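You operate a simulated robot arm through the tools that you are given. There is no shell and no other tool. Be economical: measure what you need, move in short steps, check, and stop when the job is done.

You are at the controls of a simulated two-armed robot. One attempt, no reset.

Task
Swap the green page in the binder for the orange one.
Fine: lift the yellow bar, hold the binder while the old page comes off, lay it in the bare corner, shut the bar after.

The check looks at the end state, three seconds after you hand in, the way a careful person would. Anything else that was tipped, shoved, dropped, spilled or broken makes it a failure.

Robot
Two 6-joint arms with two-finger grippers on one trunk, on a base that drives. Base frame: it is fixed to the floor where the robot stands at the start and does not move with it; the origin is under the middle of the robot, x ahead of it, y to its left, z up; the surface under the hand at the start is at about z = 0.78. Lengths are in m, angles in rad, forces in N, time in s.
The left shoulder is at the start at [0.07, 0.148, 1.402], the right one opposite. With the tool pointing down near the work surface each hand reaches from about 0.34 to 0.62 m from the robot's upright axis, wherever it stands, measured 20 degrees to its own side. Places, roughly: bare corner at the window end of the craft table [0.4, 0.6, 0.8]; binder posts [0.5, 0.1, 0.8]; yellow binder bar [0.5, 0.1, 0.8]. Payload 2.45 kg a hand.
The tool frame of a hand sits at the grasp point between the pads (the TCP): z along the fingers, y along the line on which they close. The tips reach 0.03 m beyond it. Largest opening 0.106 m; the body of the gripper starts 0.079 m behind the TCP.
Orientation is told as [roll, pitch, yaw] about the base's x, y, z axes, in that order, counted from this pose: with the fingers straight down and closing along the base's y, the tool's x points along the base's -x, its y along +y and its z along -z.

Tools
- The arms move only by the tool nudge_tool. It takes "left_rows", "right_rows" or both (then of equal length, played together; a hand with none holds still); each is a list of rows, each a list of 3 entries, a list of its own where there are three numbers: the shift along the tool's x, y, z in m, then the turn, a rotation vector about the tool's x, y, z in rad, then the gripper command, from -1 (fully open) to 1 (shut), values between in proportion. In form: [[[x, y, z], [ax, ay, az], gripper], ...]. A call has 1 to 10 rows; each row is the pose to reach, as a shift and turn from the pose commanded when the call began, along the tool's axes at that moment. Each row takes 0.2 s and may step no farther than 0.05 m and 0.15 rad from the row before; otherwise, or with a gripper value out of range, the whole call is refused. Where a pose cannot be reached the arm comes as near as it can. A force on the tool above 40 N (or 10 N above the force at the start of the call, whichever is more), or a blocked arm, ends the call early, and 0.2 s more pass. Each finger travels about 0.072 m/s and halts on what it meets, pressing with about 28 N; the grip force reading is that of the motor and also rises with nothing between the fingers. The clock runs only during rows and for 0.2 s after the last one: add rows that repeat a pose to give the fingers time. It gives the time, the measured TCP pose, the force on the tool (base axes), the opening and the grip force at its end, in the units of the frame above (readings bear some noise), with the torque about the TCP (base axes, N m) and any sound that the robot's microphone picked up.
- Cameras (640 x 400 px; columns grow to the right, rows downward): "scene" is now at [0.1248, 0.0092, 1.6061]; the picture's right is [0.10, -0.99, 0.00], its down [-0.80, -0.08, -0.60] and it looks along [0.59, 0.06, -0.80] (base axes); focal length 272 px, centre (320, 200). "left" rides on the left gripper at [0.076, 0.002, -0.106] in its tool frame; the picture's right is [-0.02, 1.00, 0.00], its down [-0.78, -0.02, -0.62] and it looks along [-0.62, -0.01, 0.78] (tool axes); focal length 247 px, centre (320, 200). "right" rides on the right gripper at [0.076, -0.002, -0.106] in its tool frame; the picture's right is [0.02, 1.00, 0.00], its down [-0.78, 0.02, -0.62] and it looks along [-0.62, 0.01, 0.78] (tool axes); focal length 247 px, centre (320, 200). There is no depth. A picture from a camera that has moved, and an enlarged one, comes with that camera's place and axes in the base frame and with its lens.
- camera(camera): a new picture of that camera. It takes no simulated time.
- move_column(by): slides the trunk up (or, below 0, down) by that many m; the arms and the scene camera ride with it, the base frame stays. It gives what a move gives, with no picture.
- drive_base(legs): drives the robot by 1 to 6 legs, each [ahead, left, turn to the left] in m, m and rad, along the robot's own axes; the way and the turn of a leg run together, so that a leg with both is an arc; at most 1.5 m and 3.142 rad a leg. The arms and the cameras ride along, it lands a little off, and it stops where it bumps. It gives what a move gives.
- aim_head(pan, tilt): turns the head with the scene camera to pan (to the left, within 1.501 rad either way) and tilt (down, from -0.506 to 1.204), counted from straight ahead of the robot. It gives what a move gives.
- close_up(camera, box): a new picture of the part [left, top, right, bottom] of that camera's present view, enlarged. It takes no simulated time.
- close_job(): hands the job in; it is judged then, once.

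Work in short steps. Places have to be worked out from the pictures, the camera data and where the tool is seen: move nearer, look again, correct. Check each grasp and each placing, and mend what went wrong. You have 120 turns and 92 pictures in all, those below and enlarged ones among them. Open the grippers and draw the arms clear of the work before you hand the job in, unless the task says otherwise; then end with one line.

The tools are called after "Request:" as name(argument=value, ...) on one line, values as JSON. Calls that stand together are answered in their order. nudge_tool: Moves the arms, as the interface text tells. Its arguments: {"type":"object","properties":{"left_rows":{"type":"array","items":{"type":"array"}},"right_rows":{"type":"array","items":{"type":"array"}}},"required":[]} The other tools are called the same way: move_column (by) slides the trunk up or down; drive_base (legs) drives the base; aim_head (pan, tilt) turns the head that bears the scene camera; camera (camera) takes a picture; close_up (camera, box) takes an enlarged picture of a part of a camera's view; close_job () hands the job in.

At the start:

```text
clock: 0.0
left_position: [0.4286, 0.4422, 1.0982]
left_tcp_rot: [0.0, -0.001, -0.001]
left_contact_force: [1.2, -1.1, 0.0]
left_wrist_torque: [-0.01, 0.02, -0.01]
left_gripper_width: 0.1062
left_grasp_force: 0.1
right_position: [0.5982, -0.0729, 1.0789]
right_tcp_rot: [-0.002, -0.001, 0.003]
right_contact_force: [0.4, -0.2, 0.6]
right_wrist_torque: [-0.01, 0.01, 0.01]
right_gripper_width: 0.1059
right_grasp_force: 0.0
trunk travel left (down, up): [-0.875, 0.065]
robot x, y, heading: [-0.0, -0.0018, 0.005]
head pan, tilt: [0.105, 0.932]
```

scene: 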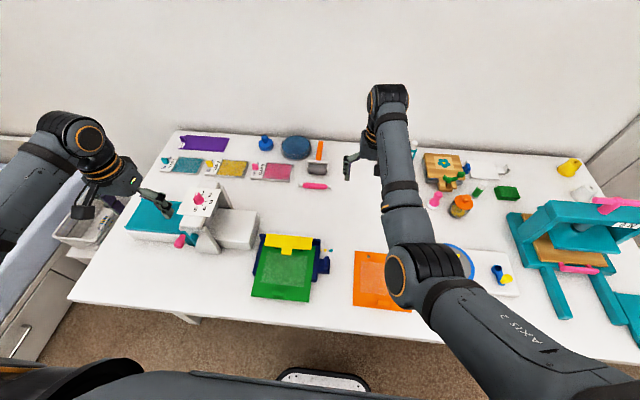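
right: 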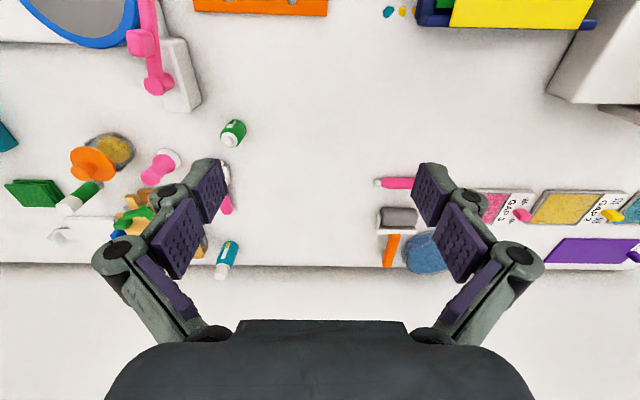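
left: 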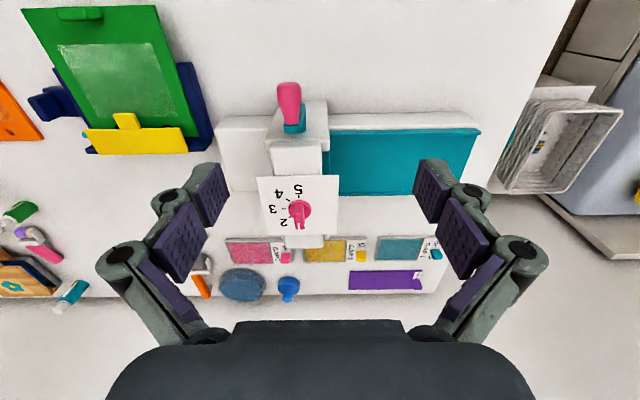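

The binder with green page is ahead, slightly left; the orange page lies to its right. I'll enlarge these areas to see the parts.

Request:
close_up(camera="scene", box=[230, 220, 430, 345])

Request:
close_up(camera="left", box=[0, 0, 240, 160])

Request:
close_up(camera="scene", box=[60, 120, 300, 300])

```text
3.20 times, centred on (330, 282) of scene
camera zoom: at [0.1248, 0.0092, 1.6061], right [0.1, -0.99, 0.0], down [-0.8, -0.08, -0.6], along [0.59, 0.06, -0.8], focal length 870 px, centre (288, -64)
```

zoom: 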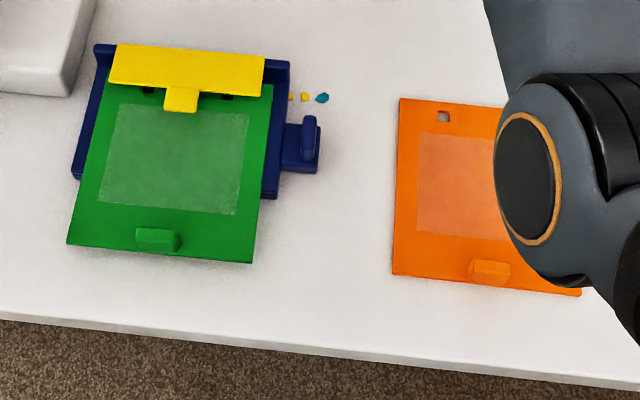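

```text
2.50 times, centred on (120, 80) of left
camera zoom: at [0.3514, 0.4428, 1.2035], right [0.02, 1.0, 0.0], down [0.78, -0.02, 0.62], along [0.62, -0.01, -0.78], focal length 617 px, centre (820, 500)
```

zoom: 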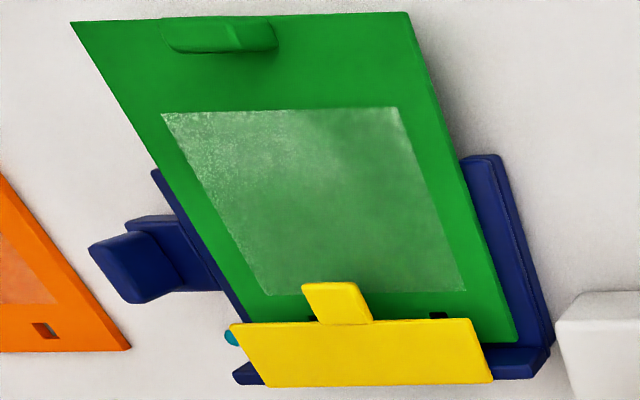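

```text
2.22 times, centred on (180, 210) of scene
camera zoom: at [0.1248, 0.0092, 1.6061], right [0.1, -0.99, 0.0], down [-0.8, -0.08, -0.6], along [0.59, 0.06, -0.8], focal length 604 px, centre (631, 178)
```

zoom: 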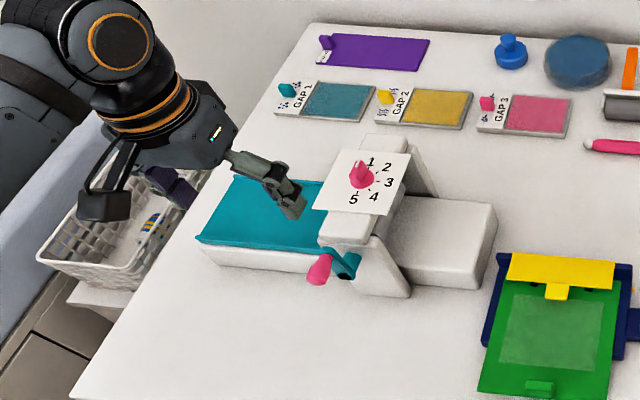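

The bar hinges at the binder's back with a tab facing me, the page has a grab block at its front, and the binder has a grip plate on its right side. I'll drive a little left to centre the work, then bring the left wrist camera over the binder.

Request:
drive_base(legs=[[0, 0.12, 0]])

Request:
nudge_tool(left_rows=[[[-0.005, -0.045, 0.01], [0, 0, 0], -1], [[-0.01, -0.09, 0.02], [0, 0, 0], -1], [[-0.015, -0.135, 0.03], [0, 0, 0], -1], [[-0.02, -0.18, 0.045], [0, 0, 0], -1], [[-0.025, -0.225, 0.06], [0, 0, 0], -1], [[-0.03, -0.27, 0.075], [0, 0, 0], -1], [[-0.035, -0.315, 0.09], [0, 0, 0], -1], [[-0.04, -0.36, 0.1], [0, 0, 0], -1], [[-0.04, -0.39, 0.1], [0, 0, 0], -1], [[-0.04, -0.39, 0.1], [0, 0, 0], -1]], right_rows=[[[0.01, -0.035, 0], [0, 0, 0], -1], [[0.02, -0.07, 0], [0, 0, 0], -1], [[0.03, -0.105, 0], [0, 0, 0], -1], [[0.04, -0.14, 0], [0, 0, 0], -1], [[0.05, -0.175, 0], [0, 0, 0], -1], [[0.06, -0.2, 0], [0, 0, 0], -1], [[0.06, -0.2, 0], [0, 0, 0], -1], [[0.06, -0.2, 0], [0, 0, 0], -1], [[0.06, -0.2, 0], [0, 0, 0], -1], [[0.06, -0.2, 0], [0, 0, 0], -1]])

Request:
camera(camera="left")

Request:
camera(camera="scene")

```text
clock: 1.2
left_position: [0.427, 0.5586, 1.0994]
left_tcp_rot: [0.001, 0.0, 0.0]
left_contact_force: [0.4, -0.7, 0.0]
left_wrist_torque: [-0.01, -0.05, 0.01]
left_gripper_width: 0.1059
left_grasp_force: 0.1
right_position: [0.5985, 0.0432, 1.0786]
right_tcp_rot: [0.002, 0.0, -0.001]
right_contact_force: [0.2, -0.1, -0.6]
right_wrist_torque: [0.05, -0.01, 0.01]
right_gripper_width: 0.1061
right_grasp_force: 0.2
trunk travel left (down, up): [-0.875, 0.065]
robot x, y, heading: [0.0011, 0.1167, 0.003]
head pan, tilt: [0.105, 0.932]
```

```text
clock: 3.0
left_position: [0.466, 0.3265, 0.9836]
left_tcp_rot: [0.203, 0.009, 0.043]
left_contact_force: [-0.3, 0.0, 0.5]
left_wrist_torque: [0.03, 0.02, 0.0]
left_gripper_width: 0.1058
left_grasp_force: 0.1
left hand out of reach, approached as far as the arm can: row 3, 4, 5, 6, 8
right_position: [0.5519, -0.1585, 1.0602]
right_tcp_rot: [0.001, 0.0, 0.002]
right_contact_force: [0.2, -0.8, 0.5]
right_wrist_torque: [-0.01, 0.05, 0.01]
right_gripper_width: 0.1059
right_grasp_force: 0.0
right hand out of reach, approached as far as the arm can: row 3, 4, 5, 6, 7, 8
trunk travel left (down, up): [-0.875, 0.065]
robot x, y, heading: [-0.0008, 0.1185, -0.001]
head pan, tilt: [0.105, 0.932]
stopped in row 8 (left hand): the arm was blocked; the commanded pose is now the measured one
```

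```text
85 pictures are left
camera left: at [0.3913, 0.3022, 1.0874], right [-0.02, 0.98, 0.2], down [0.79, -0.11, 0.6], along [0.61, 0.17, -0.78], focal length 247 px, centre (320, 200)
```

left: 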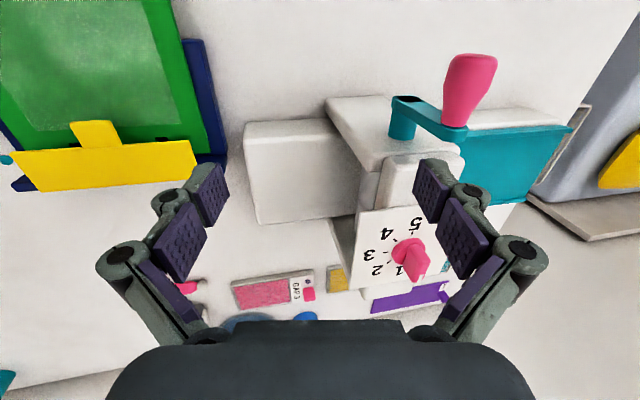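

```text
84 pictures are left
camera scene: at [0.1267, 0.1293, 1.6059], right [0.11, -0.99, 0.0], down [-0.8, -0.08, -0.6], along [0.59, 0.06, -0.8], focal length 272 px, centre (320, 200)
```

scene: 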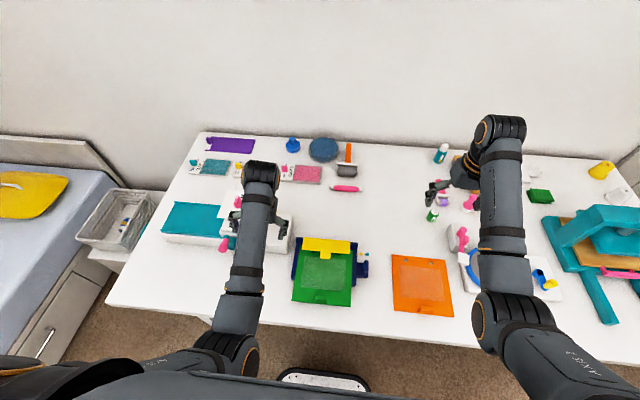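

The left hand stopped short with a tilt, likely a speed or joint limit. I'll level it with slow rows, staying about where it is, and see if it responds.

Request:
nudge_tool(left_rows=[[[0.005, 0, -0.01], [0.1, 0, 0.02], -1], [[0.01, 0, -0.02], [0.2, 0.005, 0.043], -1], [[0.01, 0, -0.02], [0.2, 0.005, 0.043], -1]])

```text
clock: 3.8
left_position: [0.4535, 0.3184, 1.0043]
left_tcp_rot: [0.001, 0.015, -0.001]
left_contact_force: [-0.4, -0.6, -0.7]
left_wrist_torque: [0.02, 0.0, 0.02]
left_gripper_width: 0.1059
left_grasp_force: 0.1
right_position: [0.5498, -0.1601, 1.0604]
right_tcp_rot: [0.001, -0.003, 0.0]
right_contact_force: [-0.1, -0.2, -0.3]
right_wrist_torque: [0.03, 0.0, -0.02]
right_gripper_width: 0.1058
right_grasp_force: 0.1
trunk travel left (down, up): [-0.875, 0.065]
robot x, y, heading: [-0.0009, 0.1201, 0.002]
head pan, tilt: [0.105, 0.932]
```

It levelled fine, so it was lag. Now slower moves toward above the binder.

Request:
nudge_tool(left_rows=[[[0, -0.02, 0], [0, 0, 0], -1], [[0, -0.04, 0], [0, 0, 0], -1], [[0, -0.06, 0], [0, 0, 0], -1], [[0, -0.08, 0], [0, 0, 0], -1], [[0, -0.1, 0], [0, 0, 0], -1], [[0, -0.12, 0], [0, 0, 0], -1], [[0, -0.14, 0], [0, 0, 0], -1], [[0, -0.15, 0], [0, 0, 0], -1], [[0, -0.15, 0], [0, 0, 0], -1]])

Request:
camera(camera="left")

```text
clock: 4.8
left_position: [0.46, 0.3214, 0.9953]
left_tcp_rot: [0.18, 0.008, 0.034]
left_contact_force: [0.3, -0.4, -0.1]
left_wrist_torque: [0.04, 0.03, 0.01]
left_gripper_width: 0.1059
left_grasp_force: 0.0
left hand out of reach, approached as far as the arm can: row 5
right_position: [0.5506, -0.1593, 1.06]
right_tcp_rot: [0.001, -0.002, 0.003]
right_contact_force: [0.8, 0.4, -0.5]
right_wrist_torque: [0.02, -0.02, 0.02]
right_gripper_width: 0.1066
right_grasp_force: 0.0
trunk travel left (down, up): [-0.875, 0.065]
robot x, y, heading: [-0.0004, 0.117, 0.004]
head pan, tilt: [0.105, 0.932]
stopped in row 5 (left hand): the arm was blocked; the commanded pose is now the measured one
```

```text
83 pictures are left
camera left: at [0.3847, 0.3019, 1.0995], right [-0.01, 0.98, 0.18], down [0.79, -0.1, 0.6], along [0.61, 0.15, -0.78], focal length 247 px, centre (320, 200)
```

left: 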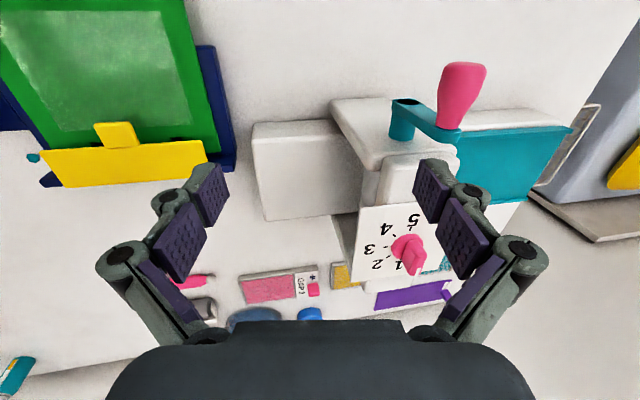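

The left hand seems joint-limited inward at this spot. I'll level it again and drive the base to put that hand over the binder, then explore reach from there.

Request:
nudge_tool(left_rows=[[[0.005, 0, -0.005], [0.1, 0, 0.02], -1], [[0.01, 0, -0.01], [0.18, 0.005, 0.034], -1], [[0.01, 0, -0.01], [0.18, 0.005, 0.034], -1]])

Request:
drive_base(legs=[[-0.08, -0.15, 0]])

Request:
camera(camera="left")

```text
clock: 5.7
left_position: [0.4495, 0.318, 1.004]
left_tcp_rot: [-0.004, 0.012, 0.0]
left_contact_force: [0.8, -0.2, -0.4]
left_wrist_torque: [0.04, 0.03, 0.03]
left_gripper_width: 0.1059
left_grasp_force: 0.2
right_position: [0.552, -0.1605, 1.0593]
right_tcp_rot: [0.002, -0.001, 0.003]
right_contact_force: [0.3, -0.6, 0.0]
right_wrist_torque: [-0.02, 0.03, 0.02]
right_gripper_width: 0.1058
right_grasp_force: 0.0
trunk travel left (down, up): [-0.875, 0.065]
robot x, y, heading: [-0.0011, 0.1212, 0.002]
head pan, tilt: [0.105, 0.932]
```

```text
clock: 7.1
left_position: [0.3745, 0.1683, 1.0016]
left_tcp_rot: [-0.007, 0.014, -0.004]
left_contact_force: [0.2, 0.7, 0.1]
left_wrist_torque: [-0.02, 0.01, 0.02]
left_gripper_width: 0.106
left_grasp_force: 0.1
right_position: [0.4738, -0.3098, 1.0604]
right_tcp_rot: [-0.001, 0.0, -0.001]
right_contact_force: [-0.1, 0.5, 1.2]
right_wrist_torque: [0.0, 0.05, -0.01]
right_gripper_width: 0.1061
right_grasp_force: 0.0
trunk travel left (down, up): [-0.875, 0.065]
robot x, y, heading: [-0.0813, -0.0359, 0.001]
head pan, tilt: [0.105, 0.932]
```

```text
82 pictures are left
camera left: at [0.2986, 0.1706, 1.1088], right [0.02, 1.0, -0.01], down [0.79, -0.02, 0.61], along [0.61, -0.02, -0.79], focal length 247 px, centre (320, 200)
```

left: 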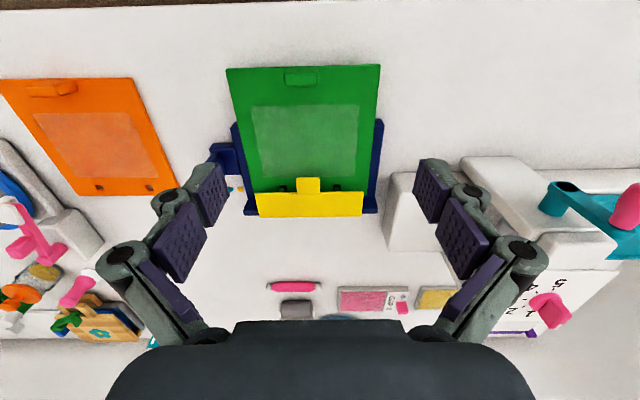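

Clear view: the binder is centred. I'll go lower and ahead toward the bar tab for a closer look and to test reach.

Request:
nudge_tool(left_rows=[[[-0.015, 0, 0.02], [0, 0, 0], -1], [[-0.03, 0, 0.04], [0, 0, 0], -1], [[-0.05, -0.005, 0.06], [0, 0, 0], -1], [[-0.07, -0.01, 0.075], [0, 0, 0], -1], [[-0.09, -0.015, 0.09], [0, 0, 0], -1], [[-0.1, -0.018, 0.1], [0, 0, 0], -1], [[-0.1, -0.018, 0.1], [0, 0, 0], -1]])

Request:
camera(camera="left")

```text
clock: 8.7
left_position: [0.4711, 0.1474, 0.9043]
left_tcp_rot: [-0.006, 0.012, -0.005]
left_contact_force: [-0.2, 0.7, 0.2]
left_wrist_torque: [0.0, -0.03, -0.01]
left_gripper_width: 0.1061
left_grasp_force: 0.2
right_position: [0.4728, -0.3116, 1.0611]
right_tcp_rot: [0.0, -0.003, 0.001]
right_contact_force: [0.9, -0.7, 0.6]
right_wrist_torque: [0.02, 0.01, -0.03]
right_gripper_width: 0.106
right_grasp_force: 0.0
trunk travel left (down, up): [-0.875, 0.065]
robot x, y, heading: [-0.0781, -0.0306, -0.002]
head pan, tilt: [0.105, 0.932]
```

```text
81 pictures are left
camera left: at [0.3955, 0.1494, 1.0096], right [0.02, 1.0, -0.01], down [0.79, -0.02, 0.61], along [0.61, -0.02, -0.79], focal length 247 px, centre (320, 200)
```

left: 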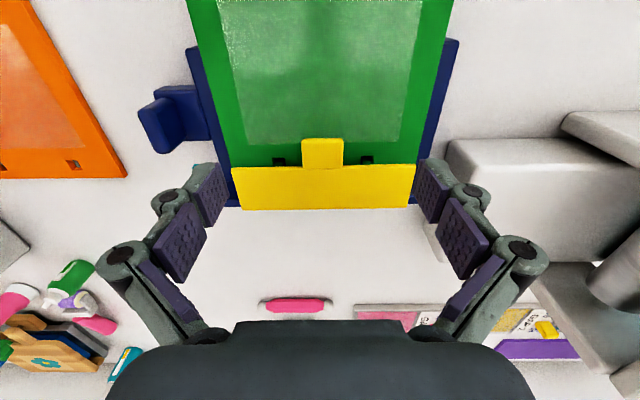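

Request:
close_up(camera="left", box=[210, 120, 430, 230])

Request:
close_up(camera="left", box=[120, 60, 260, 170])

```text
2.91 times, centred on (320, 175) of left
camera zoom: at [0.3955, 0.1494, 1.0096], right [0.02, 1.0, -0.01], down [0.79, -0.02, 0.61], along [0.61, -0.02, -0.79], focal length 718 px, centre (320, 273)
```

zoom: 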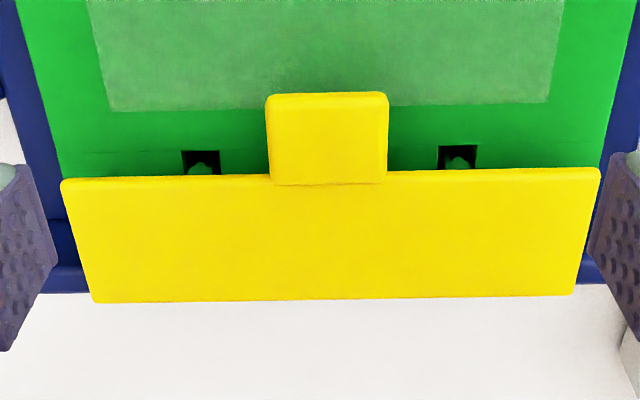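

```text
3.64 times, centred on (190, 115) of left
camera zoom: at [0.3955, 0.1494, 1.0096], right [0.02, 1.0, -0.01], down [0.79, -0.02, 0.61], along [0.61, -0.02, -0.79], focal length 898 px, centre (793, 509)
```

zoom: 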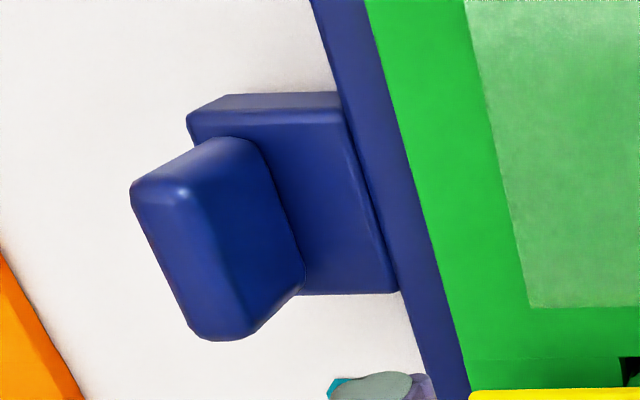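

The tab sits near (0.489, 0.148), about 0.033 wide, with the posts' holes either side. I'll half-close the left gripper and come down over the tab to z≈0.85.

Request:
nudge_tool(left_rows=[[[-0.008, 0, 0.02], [0, 0, 0], -0.13], [[-0.017, 0, 0.04], [0, 0, 0], -0.13], [[-0.017, 0, 0.055], [0, 0, 0], -0.13], [[-0.017, 0, 0.055], [0, 0, 0], -0.13]])

Request:
camera(camera="left")

```text
clock: 9.5
left_position: [0.492, 0.1469, 0.8688]
left_tcp_rot: [0.0, -0.018, -0.001]
left_contact_force: [-8.1, 4.3, 36.3]
left_wrist_torque: [-0.09, -0.08, 0.07]
left_gripper_width: 0.0361
left_grasp_force: 18.7
right_position: [0.4649, -0.3117, 1.0652]
right_tcp_rot: [0.003, -0.009, -0.001]
right_contact_force: [-0.1, 0.5, 0.8]
right_wrist_torque: [-0.01, -0.01, -0.02]
right_gripper_width: 0.1058
right_grasp_force: 0.0
trunk travel left (down, up): [-0.875, 0.065]
robot x, y, heading: [-0.0745, -0.0355, 0.002]
head pan, tilt: [0.105, 0.932]
stopped in row 4 (left hand): the force on the tool passed its limit at 45 N (the readings are from after the stop); the commanded pose is now the measured one
```

```text
78 pictures are left
camera left: at [0.4141, 0.1492, 0.973], right [0.02, 1.0, 0.0], down [0.77, -0.02, 0.63], along [0.63, -0.01, -0.77], focal length 247 px, centre (320, 200)
```

left: 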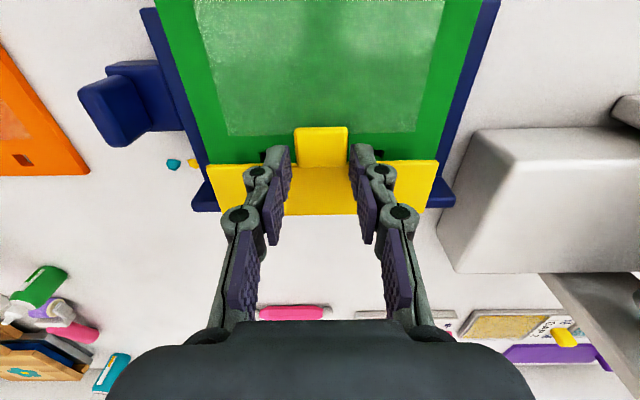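

Contact came at z≈0.869, so the bar is higher than thought (top ≈0.84). I'll back up 2 cm with the same gripper value and re-check.

Request:
nudge_tool(left_rows=[[[0.003, 0, -0.01], [0, 0, 0], -0.13], [[0.005, 0, -0.025], [0, -0.018, 0], -0.13], [[0.005, 0, -0.025], [0, -0.018, 0], -0.13]])

Request:
camera(camera="left")

```text
clock: 10.3
left_position: [0.4897, 0.1477, 0.8825]
left_tcp_rot: [-0.004, -0.018, -0.002]
left_contact_force: [0.9, 0.5, 0.5]
left_wrist_torque: [-0.01, 0.03, 0.02]
left_gripper_width: 0.06
left_grasp_force: 0.1
right_position: [0.473, -0.3105, 1.0593]
right_tcp_rot: [0.003, -0.001, 0.0]
right_contact_force: [-0.7, 0.1, -0.3]
right_wrist_torque: [-0.01, 0.04, -0.01]
right_gripper_width: 0.1061
right_grasp_force: 0.0
trunk travel left (down, up): [-0.875, 0.065]
robot x, y, heading: [-0.0789, -0.0324, -0.001]
head pan, tilt: [0.105, 0.932]
```

```text
77 pictures are left
camera left: at [0.4104, 0.1493, 0.9868], right [0.02, 1.0, 0.0], down [0.77, -0.02, 0.63], along [0.63, -0.02, -0.77], focal length 247 px, centre (320, 200)
```

left: 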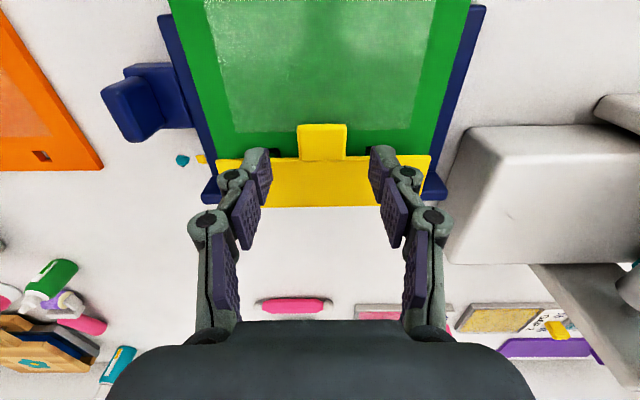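

Triangulating three views puts the bar/tab top near z≈0.84 with the tab spanning x≈0.468–0.495, floating above the page; my fingers were hitting the bar just behind it. I'll shift back to x≈0.478 and come down gently beside the tab.

Request:
nudge_tool(left_rows=[[[0.0115, 0, 0.0], [0, 0, 0], -0.13], [[0.0115, 0, 0.01], [0, 0, 0], -0.13], [[0.0115, 0, 0.02], [0, 0, 0], -0.13], [[0.0115, 0, 0.027], [0, 0, 0], -0.13], [[0.0115, 0, 0.027], [0, 0, 0], -0.13]])

Request:
close_up(camera="left", box=[180, 80, 460, 255])

```text
clock: 11.5
left_position: [0.4785, 0.1469, 0.8561]
left_tcp_rot: [-0.004, -0.017, -0.002]
left_contact_force: [0.1, -0.6, 0.3]
left_wrist_torque: [-0.01, -0.01, 0.02]
left_gripper_width: 0.0598
left_grasp_force: 0.0
right_position: [0.4726, -0.3111, 1.0603]
right_tcp_rot: [0.002, 0.0, 0.0]
right_contact_force: [-0.7, -0.6, 0.5]
right_wrist_torque: [0.01, -0.01, -0.05]
right_gripper_width: 0.1059
right_grasp_force: 0.1
trunk travel left (down, up): [-0.875, 0.065]
robot x, y, heading: [-0.0796, -0.0313, -0.0]
head pan, tilt: [0.105, 0.932]
```

```text
2.29 times, centred on (320, 168) of left
camera zoom: at [0.4002, 0.1498, 0.9603], right [0.02, 1.0, 0.0], down [0.77, -0.02, 0.64], along [0.64, -0.02, -0.77], focal length 564 px, centre (320, 274)
```

zoom: 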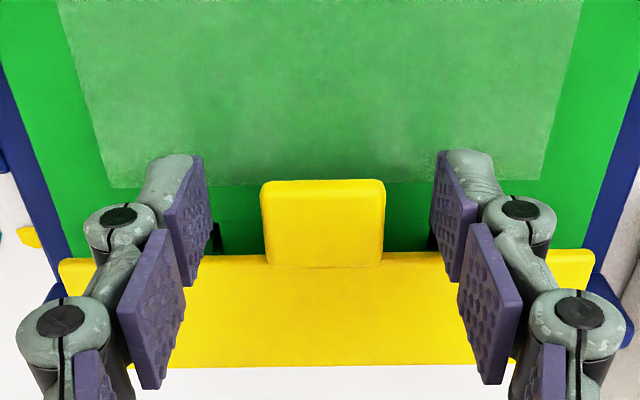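

The fingers flank the tab freely. Closing to grip it.

Request:
nudge_tool(left_rows=[[[0, 0, 0], [0, 0, 0], 0.3], [[0, 0, 0], [0, 0, 0], 0.6], [[0, 0, 0], [0, 0, 0], 0.7], [[0, 0, 0], [0, 0, 0], 0.7]])

Request:
close_up(camera="left", box=[180, 80, 460, 255])

```text
clock: 12.5
left_position: [0.4783, 0.1484, 0.8558]
left_tcp_rot: [-0.004, -0.017, -0.002]
left_contact_force: [0.1, 0.0, 0.0]
left_wrist_torque: [0.02, -0.05, 0.03]
left_gripper_width: 0.0308
left_grasp_force: 28.2
right_position: [0.473, -0.311, 1.0607]
right_tcp_rot: [0.002, -0.002, 0.001]
right_contact_force: [-1.1, 1.4, 0.3]
right_wrist_torque: [0.03, 0.02, -0.01]
right_gripper_width: 0.1061
right_grasp_force: 0.0
trunk travel left (down, up): [-0.875, 0.065]
robot x, y, heading: [-0.0801, -0.0339, 0.0]
head pan, tilt: [0.105, 0.932]
```

```text
2.29 times, centred on (320, 168) of left
camera zoom: at [0.4001, 0.1499, 0.9604], right [0.02, 1.0, 0.0], down [0.77, -0.02, 0.64], along [0.64, -0.02, -0.77], focal length 564 px, centre (320, 274)
```

zoom: 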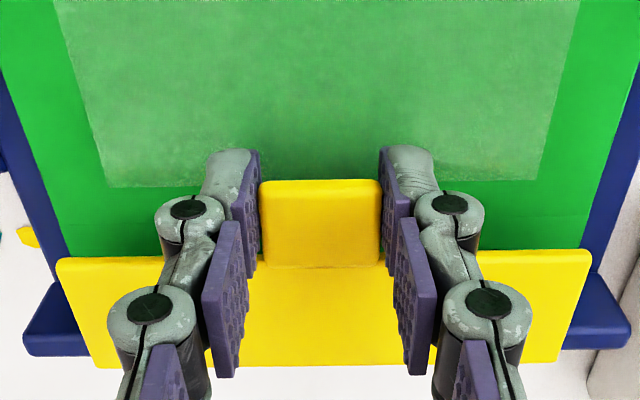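

Gripped: the tab is 0.031 wide with 28 N. I'll lift along an arc about the bar's back edge, in small steps, watching the force.

Request:
nudge_tool(left_rows=[[[-0.0007, 0, -0.0087], [0, 0.05, 0], 0.7], [[-0.0026, 0, -0.0171], [0, 0.1, 0], 0.7], [[-0.0058, 0, -0.0252], [0, 0.15, 0], 0.7], [[-0.0101, 0, -0.0327], [0, 0.2, 0], 0.7], [[-0.0101, 0, -0.0327], [0, 0.2, 0], 0.7]])

Request:
camera(camera="left")

Request:
camera(camera="scene")

```text
clock: 13.7
left_position: [0.4867, 0.1477, 0.8892]
left_tcp_rot: [-0.004, 0.182, -0.004]
left_contact_force: [1.6, 0.4, -1.7]
left_wrist_torque: [0.01, 0.05, 0.01]
left_gripper_width: 0.0312
left_grasp_force: 28.2
right_position: [0.4734, -0.311, 1.0595]
right_tcp_rot: [0.002, -0.002, 0.001]
right_contact_force: [0.8, -0.3, -0.2]
right_wrist_torque: [0.01, -0.04, -0.02]
right_gripper_width: 0.1061
right_grasp_force: 0.1
trunk travel left (down, up): [-0.875, 0.065]
robot x, y, heading: [-0.0787, -0.0303, -0.002]
head pan, tilt: [0.105, 0.932]
```

```text
74 pictures are left
camera left: at [0.4318, 0.1493, 1.0065], right [0.02, 1.0, -0.01], down [0.88, -0.02, 0.47], along [0.47, -0.02, -0.88], focal length 247 px, centre (320, 200)
```

left: 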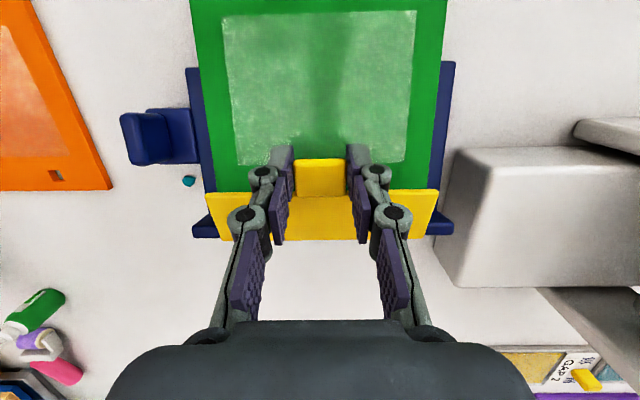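

```text
73 pictures are left
camera scene: at [0.0471, -0.0235, 1.6061], right [0.1, -0.99, 0.0], down [-0.8, -0.08, -0.6], along [0.59, 0.06, -0.8], focal length 272 px, centre (320, 200)
```

scene: 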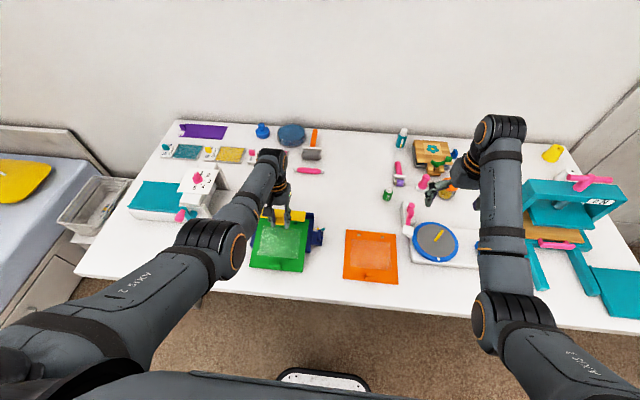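

Forces are near zero and the bar has swung up, binder unmoved. Continuing the arc to about 80°.

Request:
nudge_tool(left_rows=[[[-0.0058, 0, -0.0101], [0, 0.07, 0], 0.7], [[-0.0134, 0, -0.0188], [0, 0.14, 0], 0.7], [[-0.0225, 0, -0.0259], [0, 0.21, 0], 0.7], [[-0.033, 0, -0.031], [0, 0.28, 0], 0.7], [[-0.033, 0, -0.031], [0, 0.28, 0], 0.7]])

Request:
camera(camera="left")

```text
clock: 14.9
left_position: [0.4605, 0.1533, 0.9456]
left_tcp_rot: [-0.004, 0.461, -0.003]
left_contact_force: [0.7, 1.2, -0.6]
left_wrist_torque: [-0.03, 0.03, 0.03]
left_gripper_width: 0.0309
left_grasp_force: 28.0
left hand out of reach, approached as far as the arm can: row 1, 2, 3, 4, 5
right_position: [0.4731, -0.31, 1.0595]
right_tcp_rot: [0.002, 0.001, 0.0]
right_contact_force: [-0.6, -0.1, 0.0]
right_wrist_torque: [-0.03, 0.03, 0.01]
right_gripper_width: 0.1062
right_grasp_force: 0.1
trunk travel left (down, up): [-0.875, 0.065]
robot x, y, heading: [-0.0831, -0.031, 0.001]
head pan, tilt: [0.105, 0.932]
```

```text
72 pictures are left
camera left: at [0.4401, 0.1561, 1.0738], right [0.02, 1.0, -0.01], down [0.98, -0.02, 0.21], along [0.21, -0.02, -0.98], focal length 247 px, centre (320, 200)
```

left: 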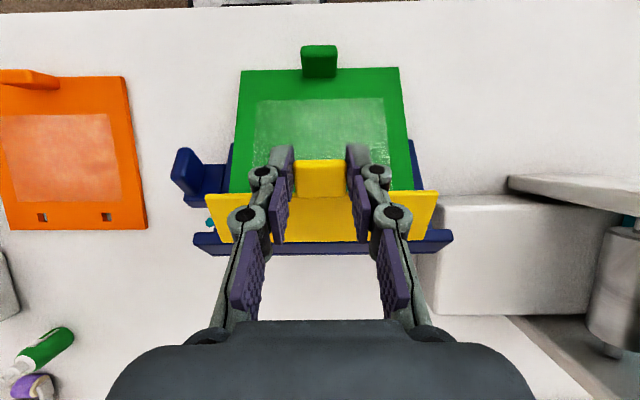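

The arm wandered up and back, and the bar appears to have come along rigidly. Looking closely at what the bar is connected to.

Request:
close_up(camera="scene", box=[220, 170, 360, 280])

Request:
close_up(camera="left", box=[160, 120, 480, 280])

Request:
camera(camera="right")

```text
3.64 times, centred on (290, 225) of scene
camera zoom: at [0.0485, -0.0235, 1.6059], right [0.1, -0.99, 0.0], down [-0.8, -0.08, -0.6], along [0.59, 0.06, -0.8], focal length 989 px, centre (429, 109)
```

zoom: 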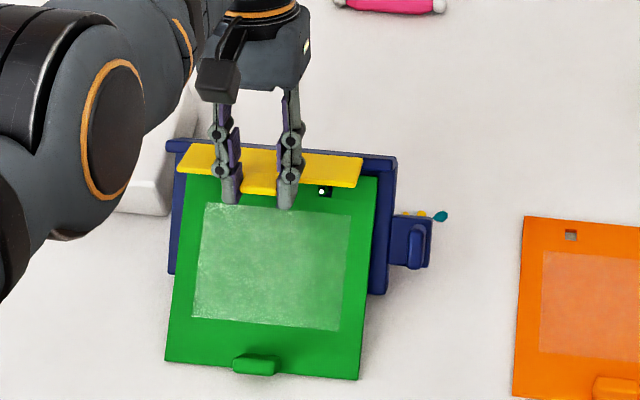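

```text
2.00 times, centred on (320, 200) of left
camera zoom: at [0.4401, 0.1561, 1.0738], right [0.02, 1.0, -0.01], down [0.98, -0.02, 0.21], along [0.21, -0.02, -0.98], focal length 494 px, centre (320, 200)
```

zoom: 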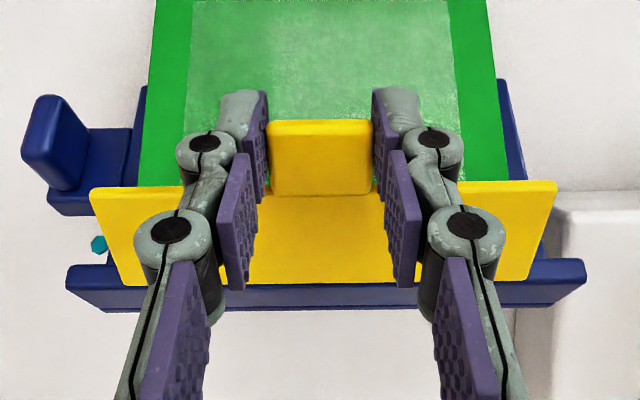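

```text
69 pictures are left
camera right: at [0.3968, -0.3131, 1.1661], right [-0.02, 1.0, 0.0], down [0.78, 0.02, 0.62], along [0.62, 0.01, -0.78], focal length 247 px, centre (320, 200)
```

right: 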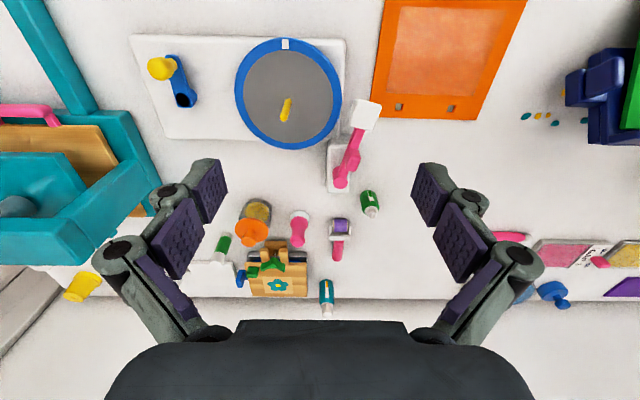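

The bar is off the binder and held in my hand: it lifts off rather than hinging (forces stayed near zero, no sound). I'll level the hand again, hold the bar up and clear, and inspect the binder and bar underside.

Request:
nudge_tool(left_rows=[[[0.012, 0, -0.004], [0, -0.12, 0], 0.7], [[0.024, 0, -0.007], [0, -0.23, 0], 0.7], [[0.038, 0, -0.01], [0, -0.34, 0], 0.7], [[0.0514, 0, -0.0136], [0, -0.46, 0], 0.7], [[0.0514, 0, -0.0136], [0, -0.46, 0], 0.7]])

Request:
close_up(camera="scene", box=[220, 170, 360, 280])

```text
clock: 16.1
left_position: [0.5546, 0.1443, 0.9242]
left_tcp_rot: [-0.004, 0.003, -0.001]
left_contact_force: [1.2, -0.7, -2.3]
left_wrist_torque: [0.09, 0.08, -0.01]
left_gripper_width: 0.0308
left_grasp_force: 27.9
left hand out of reach, approached as far as the arm can: row 1, 2, 3, 4, 5
right_position: [0.4732, -0.3114, 1.06]
right_tcp_rot: [0.003, 0.0, 0.0]
right_contact_force: [0.4, 0.1, 0.4]
right_wrist_torque: [-0.06, -0.01, 0.04]
right_gripper_width: 0.1062
right_grasp_force: 0.1
trunk travel left (down, up): [-0.875, 0.065]
robot x, y, heading: [-0.0767, -0.0303, 0.001]
head pan, tilt: [0.105, 0.932]
```

```text
3.64 times, centred on (290, 225) of scene
camera zoom: at [0.0475, -0.0234, 1.6061], right [0.1, -0.99, 0.0], down [-0.8, -0.08, -0.6], along [0.59, 0.06, -0.8], focal length 989 px, centre (429, 109)
```

zoom: 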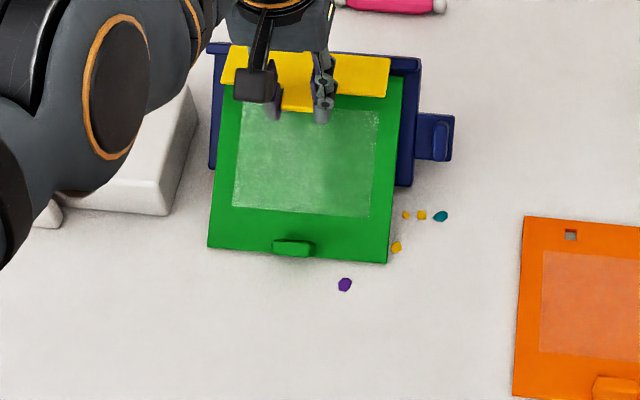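

The binder itself has slid ahead about 0.1 m, so the bar is still coupled to it. I need to see exactly how before moving again.

Request:
camera(camera="left")

Request:
close_up(camera="scene", box=[260, 170, 340, 220])

```text
67 pictures are left
camera left: at [0.4787, 0.1463, 1.0298], right [0.02, 1.0, 0.0], down [0.78, -0.02, 0.62], along [0.62, -0.02, -0.78], focal length 247 px, centre (320, 200)
```

left: 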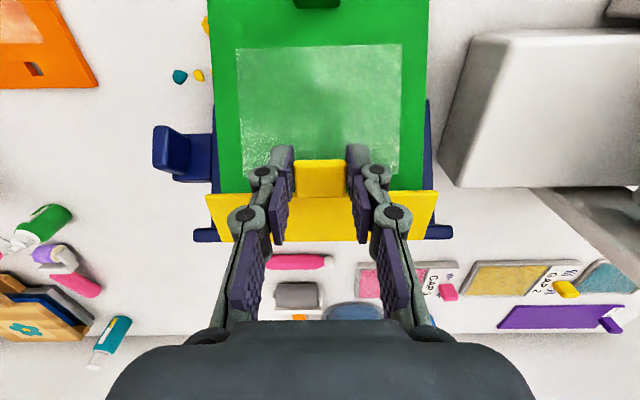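

```text
8.00 times, centred on (300, 195) of scene
camera zoom: at [0.0475, -0.0234, 1.6061], right [0.1, -0.99, 0.0], down [-0.8, -0.08, -0.6], along [0.59, 0.06, -0.8], focal length 2175 px, centre (480, 240)
```

zoom: 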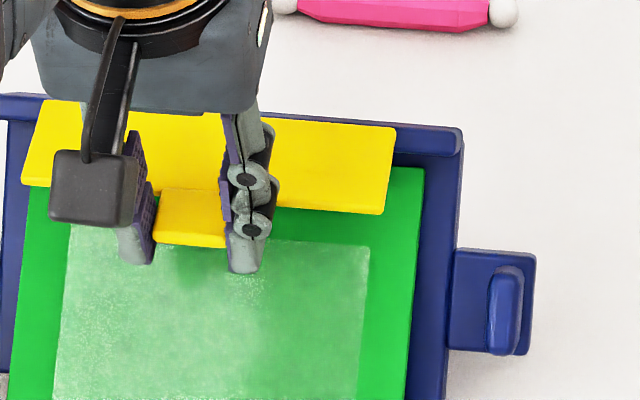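

Now I understand: the bar is truly hinged, but my firm grip didn't turn with it, so the binder's back edge was lifted and dragged. I'll lower it back: first a small backward move to learn the current command state.

Request:
nudge_tool(left_rows=[[[0.0, 0, 0], [0, 0, 0], 0.7], [[0.01, 0, 0.0], [0, 0, 0], 0.7], [[0.02, 0, 0.0], [0, 0, 0], 0.7]])

```text
clock: 16.9
left_position: [0.552, 0.1407, 0.9199]
left_tcp_rot: [-0.004, 0.003, -0.001]
left_contact_force: [0.6, -0.6, -1.2]
left_wrist_torque: [0.06, 0.05, 0.0]
left_gripper_width: 0.0308
left_grasp_force: 28.0
left hand out of reach, approached as far as the arm can: row 2, 3
right_position: [0.4731, -0.3113, 1.0606]
right_tcp_rot: [0.003, -0.001, 0.0]
right_contact_force: [-0.2, 0.3, -0.3]
right_wrist_torque: [0.02, 0.0, -0.02]
right_gripper_width: 0.1061
right_grasp_force: 0.1
trunk travel left (down, up): [-0.875, 0.065]
robot x, y, heading: [-0.0746, -0.0336, 0.001]
head pan, tilt: [0.105, 0.932]
```

Pulling the arm back is joint-limited here, so I'd return the binder by driving the base. First a close look at the small beads now exposed, and where the binder would land.

Request:
close_up(camera="scene", box=[265, 210, 350, 263])

Request:
close_up(camera="right", box=[480, 0, 640, 160])

```text
7.53 times, centred on (308, 236) of scene
camera zoom: at [0.0475, -0.0235, 1.606], right [0.1, -0.99, 0.0], down [-0.8, -0.08, -0.6], along [0.59, 0.06, -0.8], focal length 2047 px, centre (414, -75)
```

zoom: 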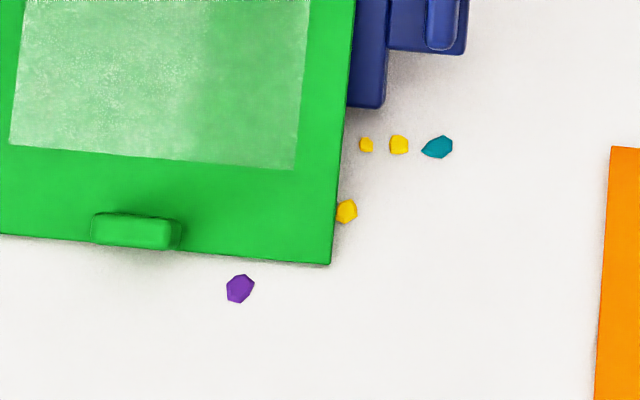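

```text
2.50 times, centred on (560, 80) of right
camera zoom: at [0.396, -0.3131, 1.1665], right [-0.02, 1.0, 0.0], down [0.78, 0.02, 0.62], along [0.62, 0.01, -0.78], focal length 617 px, centre (-280, 500)
```

zoom: 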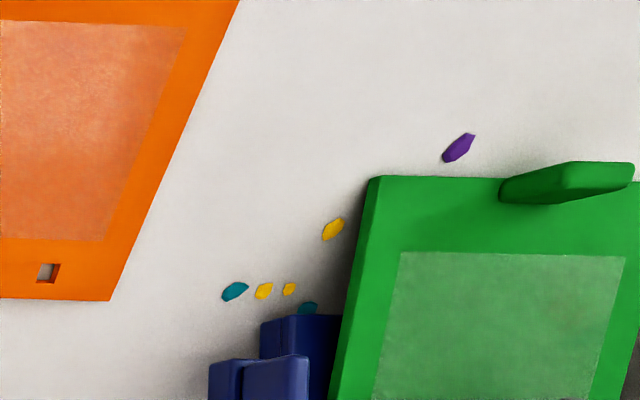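

The specks are flat confetti lying on the table. I'll drive the base back 0.074 m so the hand is over the original spot again, then lower.

Request:
drive_base(legs=[[-0.074, 0.006, 0]])

Request:
close_up(camera="scene", box=[220, 140, 400, 260])

```text
clock: 17.9
left_position: [0.4811, 0.1477, 0.9158]
left_tcp_rot: [-0.002, 0.01, -0.001]
left_contact_force: [0.1, 0.3, -3.7]
left_wrist_torque: [-0.07, 0.17, 0.02]
left_gripper_width: 0.031
left_grasp_force: 28.0
right_position: [0.4038, -0.3052, 1.0563]
right_tcp_rot: [0.002, 0.002, 0.0]
right_contact_force: [0.5, 0.3, -0.4]
right_wrist_torque: [0.0, 0.04, 0.01]
right_gripper_width: 0.1059
right_grasp_force: 0.0
trunk travel left (down, up): [-0.875, 0.065]
robot x, y, heading: [-0.1552, -0.027, 0.005]
head pan, tilt: [0.105, 0.932]
```

```text
3.33 times, centred on (310, 200) of scene
camera zoom: at [-0.0184, -0.0179, 1.6053], right [0.1, -0.99, 0.0], down [-0.8, -0.08, -0.59], along [0.59, 0.06, -0.81], focal length 906 px, centre (353, 200)
```

zoom: 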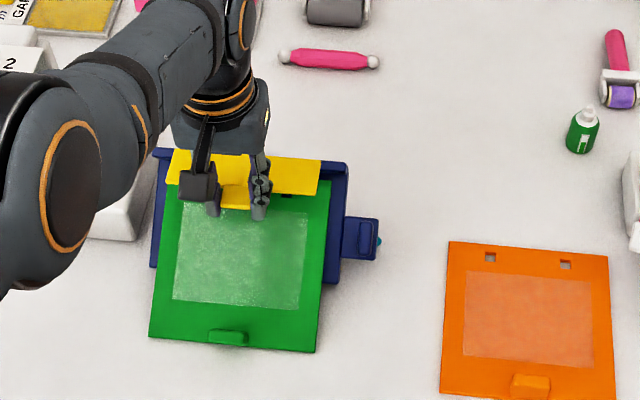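

Back over the original place. Lowering slowly to the closed height.

Request:
nudge_tool(left_rows=[[[0, 0, 0.01], [0, 0, 0], 0.7], [[0, 0, 0.02], [0, 0, 0], 0.7], [[0, 0, 0.03], [0, 0, 0], 0.7], [[0, 0, 0.04], [0, 0, 0], 0.7], [[0, 0, 0.05], [0, 0, 0], 0.7], [[0, 0, 0.05], [0, 0, 0], 0.7]])

Request:
close_up(camera="scene", box=[220, 140, 400, 260])

```text
clock: 19.4
left_position: [0.4623, 0.1493, 0.8868]
left_tcp_rot: [-0.003, 0.004, -0.002]
left_contact_force: [-0.6, -0.2, -2.5]
left_wrist_torque: [0.02, 0.18, 0.01]
left_gripper_width: 0.031
left_grasp_force: 27.7
left hand out of reach, approached as far as the arm can: row 1, 2, 3, 4, 5, 6
right_position: [0.3983, -0.3057, 1.0602]
right_tcp_rot: [0.002, -0.002, 0.0]
right_contact_force: [-0.3, -0.5, 0.8]
right_wrist_torque: [-0.03, 0.0, 0.01]
right_gripper_width: 0.1061
right_grasp_force: 0.0
trunk travel left (down, up): [-0.875, 0.065]
robot x, y, heading: [-0.1489, -0.0266, 0.005]
head pan, tilt: [0.105, 0.932]
```

```text
3.33 times, centred on (310, 200) of scene
camera zoom: at [-0.0272, -0.0174, 1.6061], right [0.1, -0.99, 0.0], down [-0.8, -0.08, -0.6], along [0.59, 0.06, -0.8], focal length 906 px, centre (353, 200)
```

zoom: 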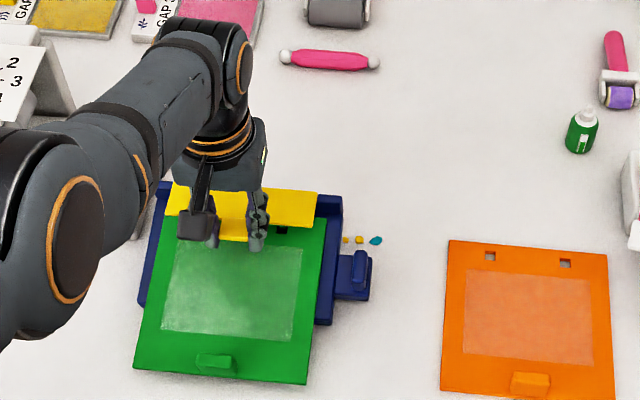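

The left arm is simply at its outer reach here (0.636 m). The binder is about in its original spot; I'll drive 5 cm forward and then pull the arm back and down.

Request:
drive_base(legs=[[0.05, 0, 0]])

Request:
nudge_tool(left_rows=[[[0.012, 0, 0.0], [0, 0, 0], 0.7], [[0.024, 0, 0.0], [0, 0, 0], 0.7], [[0.036, 0, 0.0], [0, 0, 0], 0.7], [[0.036, 0, 0.0], [0, 0, 0], 0.7]])

```text
clock: 20.3
left_position: [0.5078, 0.1502, 0.8913]
left_tcp_rot: [-0.005, -0.002, -0.004]
left_contact_force: [-1.0, -0.3, -1.3]
left_wrist_torque: [0.03, 0.09, 0.02]
left_gripper_width: 0.0309
left_grasp_force: 27.7
right_position: [0.4424, -0.3058, 1.0641]
right_tcp_rot: [0.002, -0.007, -0.002]
right_contact_force: [-1.0, 0.8, 0.6]
right_wrist_torque: [-0.01, -0.1, 0.02]
right_gripper_width: 0.106
right_grasp_force: 0.1
trunk travel left (down, up): [-0.875, 0.065]
robot x, y, heading: [-0.0995, -0.027, -0.002]
head pan, tilt: [0.105, 0.932]
```

```text
clock: 21.3
left_position: [0.502, 0.1445, 0.8715]
left_tcp_rot: [-0.002, 0.006, -0.004]
left_contact_force: [0.7, -0.1, -0.9]
left_wrist_torque: [0.0, 0.09, 0.02]
left_gripper_width: 0.031
left_grasp_force: 28.2
left hand out of reach, approached as far as the arm can: row 1, 2, 3, 4
right_position: [0.449, -0.3056, 1.0601]
right_tcp_rot: [0.002, 0.001, 0.0]
right_contact_force: [-0.5, 0.1, -0.6]
right_wrist_torque: [0.01, -0.01, 0.03]
right_gripper_width: 0.1062
right_grasp_force: 0.1
trunk travel left (down, up): [-0.875, 0.065]
robot x, y, heading: [-0.1032, -0.0309, -0.001]
head pan, tilt: [0.105, 0.932]
```

The commanded pose was still beyond reach; continuing to pull back.

Request:
nudge_tool(left_rows=[[[0.012, 0, 0.0], [0, 0, 0], 0.7], [[0.024, 0, 0.0], [0, 0, 0], 0.7], [[0.036, 0, 0.0], [0, 0, 0], 0.7], [[0.036, 0, 0.0], [0, 0, 0], 0.7]])

Request:
close_up(camera="scene", box=[220, 140, 400, 260])

```text
clock: 22.3
left_position: [0.493, 0.1437, 0.8575]
left_tcp_rot: [-0.003, 0.001, -0.003]
left_contact_force: [1.1, 0.7, 5.3]
left_wrist_torque: [0.01, -0.32, 0.01]
left_gripper_width: 0.031
left_grasp_force: 27.2
left hand out of reach, approached as far as the arm can: row 1, 2, 3, 4
right_position: [0.4494, -0.306, 1.0603]
right_tcp_rot: [0.001, -0.002, 0.0]
right_contact_force: [0.0, -0.6, -0.4]
right_wrist_torque: [-0.02, -0.02, -0.04]
right_gripper_width: 0.106
right_grasp_force: 0.2
trunk travel left (down, up): [-0.875, 0.065]
robot x, y, heading: [-0.1019, -0.0271, 0.001]
head pan, tilt: [0.105, 0.932]
```

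```text
3.33 times, centred on (310, 200) of scene
camera zoom: at [0.0224, -0.0177, 1.6063], right [0.1, -0.99, 0.0], down [-0.8, -0.08, -0.6], along [0.59, 0.06, -0.8], focal length 906 px, centre (353, 200)
```

zoom: 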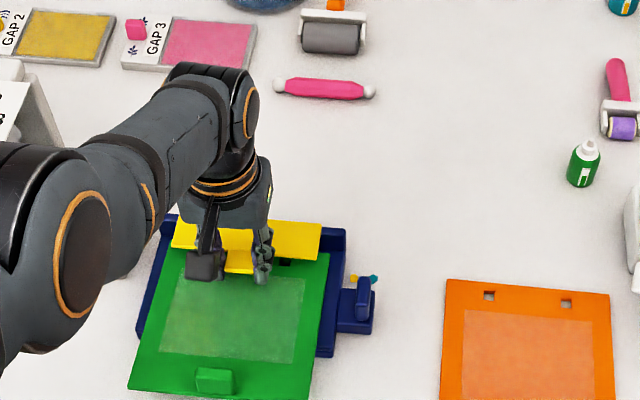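

Binder rests flat again (slight upward push). Releasing the tab and raising the hand.

Request:
nudge_tool(left_rows=[[[0.0, 0, -0.005], [0, 0, 0], 0.3], [[0.0, 0, -0.01], [0, 0, 0], -0.13], [[0.01, 0, -0.03], [0, 0, 0], -0.13], [[0.02, 0, -0.06], [0, 0, 0], -0.13], [[0.04, 0, -0.09], [0, 0, 0], -0.13], [[0.06, 0, -0.11], [0, 0, 0], -0.13], [[0.06, 0, -0.11], [0, 0, 0], -0.13]])

Request:
camera(camera="left")

Request:
close_up(camera="scene", box=[220, 160, 400, 280])

```text
clock: 23.9
left_position: [0.5251, 0.1376, 0.9173]
left_tcp_rot: [-0.004, 0.004, -0.001]
left_contact_force: [-0.9, -0.1, 0.4]
left_wrist_torque: [0.01, -0.01, -0.04]
left_gripper_width: 0.0599
left_grasp_force: 0.1
left hand out of reach, approached as far as the arm can: row 2, 3, 4, 5, 6, 7
right_position: [0.4486, -0.3053, 1.0604]
right_tcp_rot: [0.002, -0.002, 0.0]
right_contact_force: [-0.4, 0.0, 0.3]
right_wrist_torque: [0.02, 0.01, 0.01]
right_gripper_width: 0.1061
right_grasp_force: 0.1
trunk travel left (down, up): [-0.875, 0.065]
robot x, y, heading: [-0.1011, -0.0247, -0.001]
head pan, tilt: [0.105, 0.932]
```

```text
60 pictures are left
camera left: at [0.4496, 0.1391, 1.0224], right [0.02, 1.0, 0.0], down [0.79, -0.02, 0.62], along [0.62, -0.02, -0.79], focal length 247 px, centre (320, 200)
```

left: 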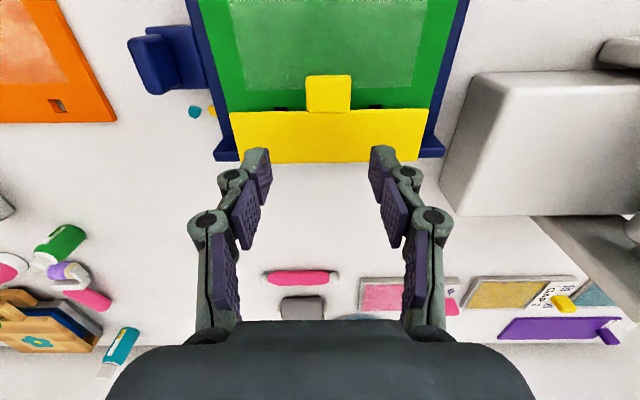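

```text
3.33 times, centred on (310, 220) of scene
camera zoom: at [0.0233, -0.0177, 1.6061], right [0.1, -0.99, 0.0], down [-0.8, -0.08, -0.6], along [0.59, 0.06, -0.8], focal length 906 px, centre (353, 133)
```

zoom: 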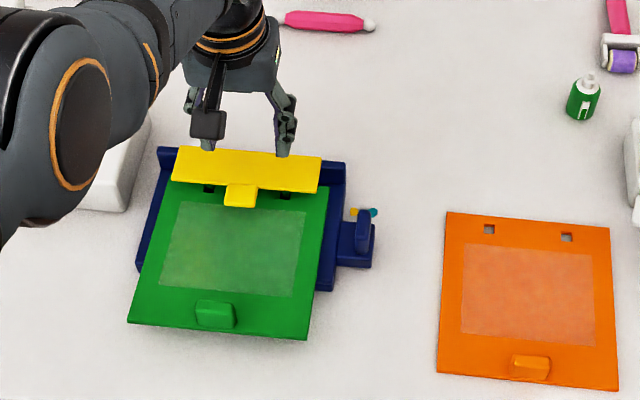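

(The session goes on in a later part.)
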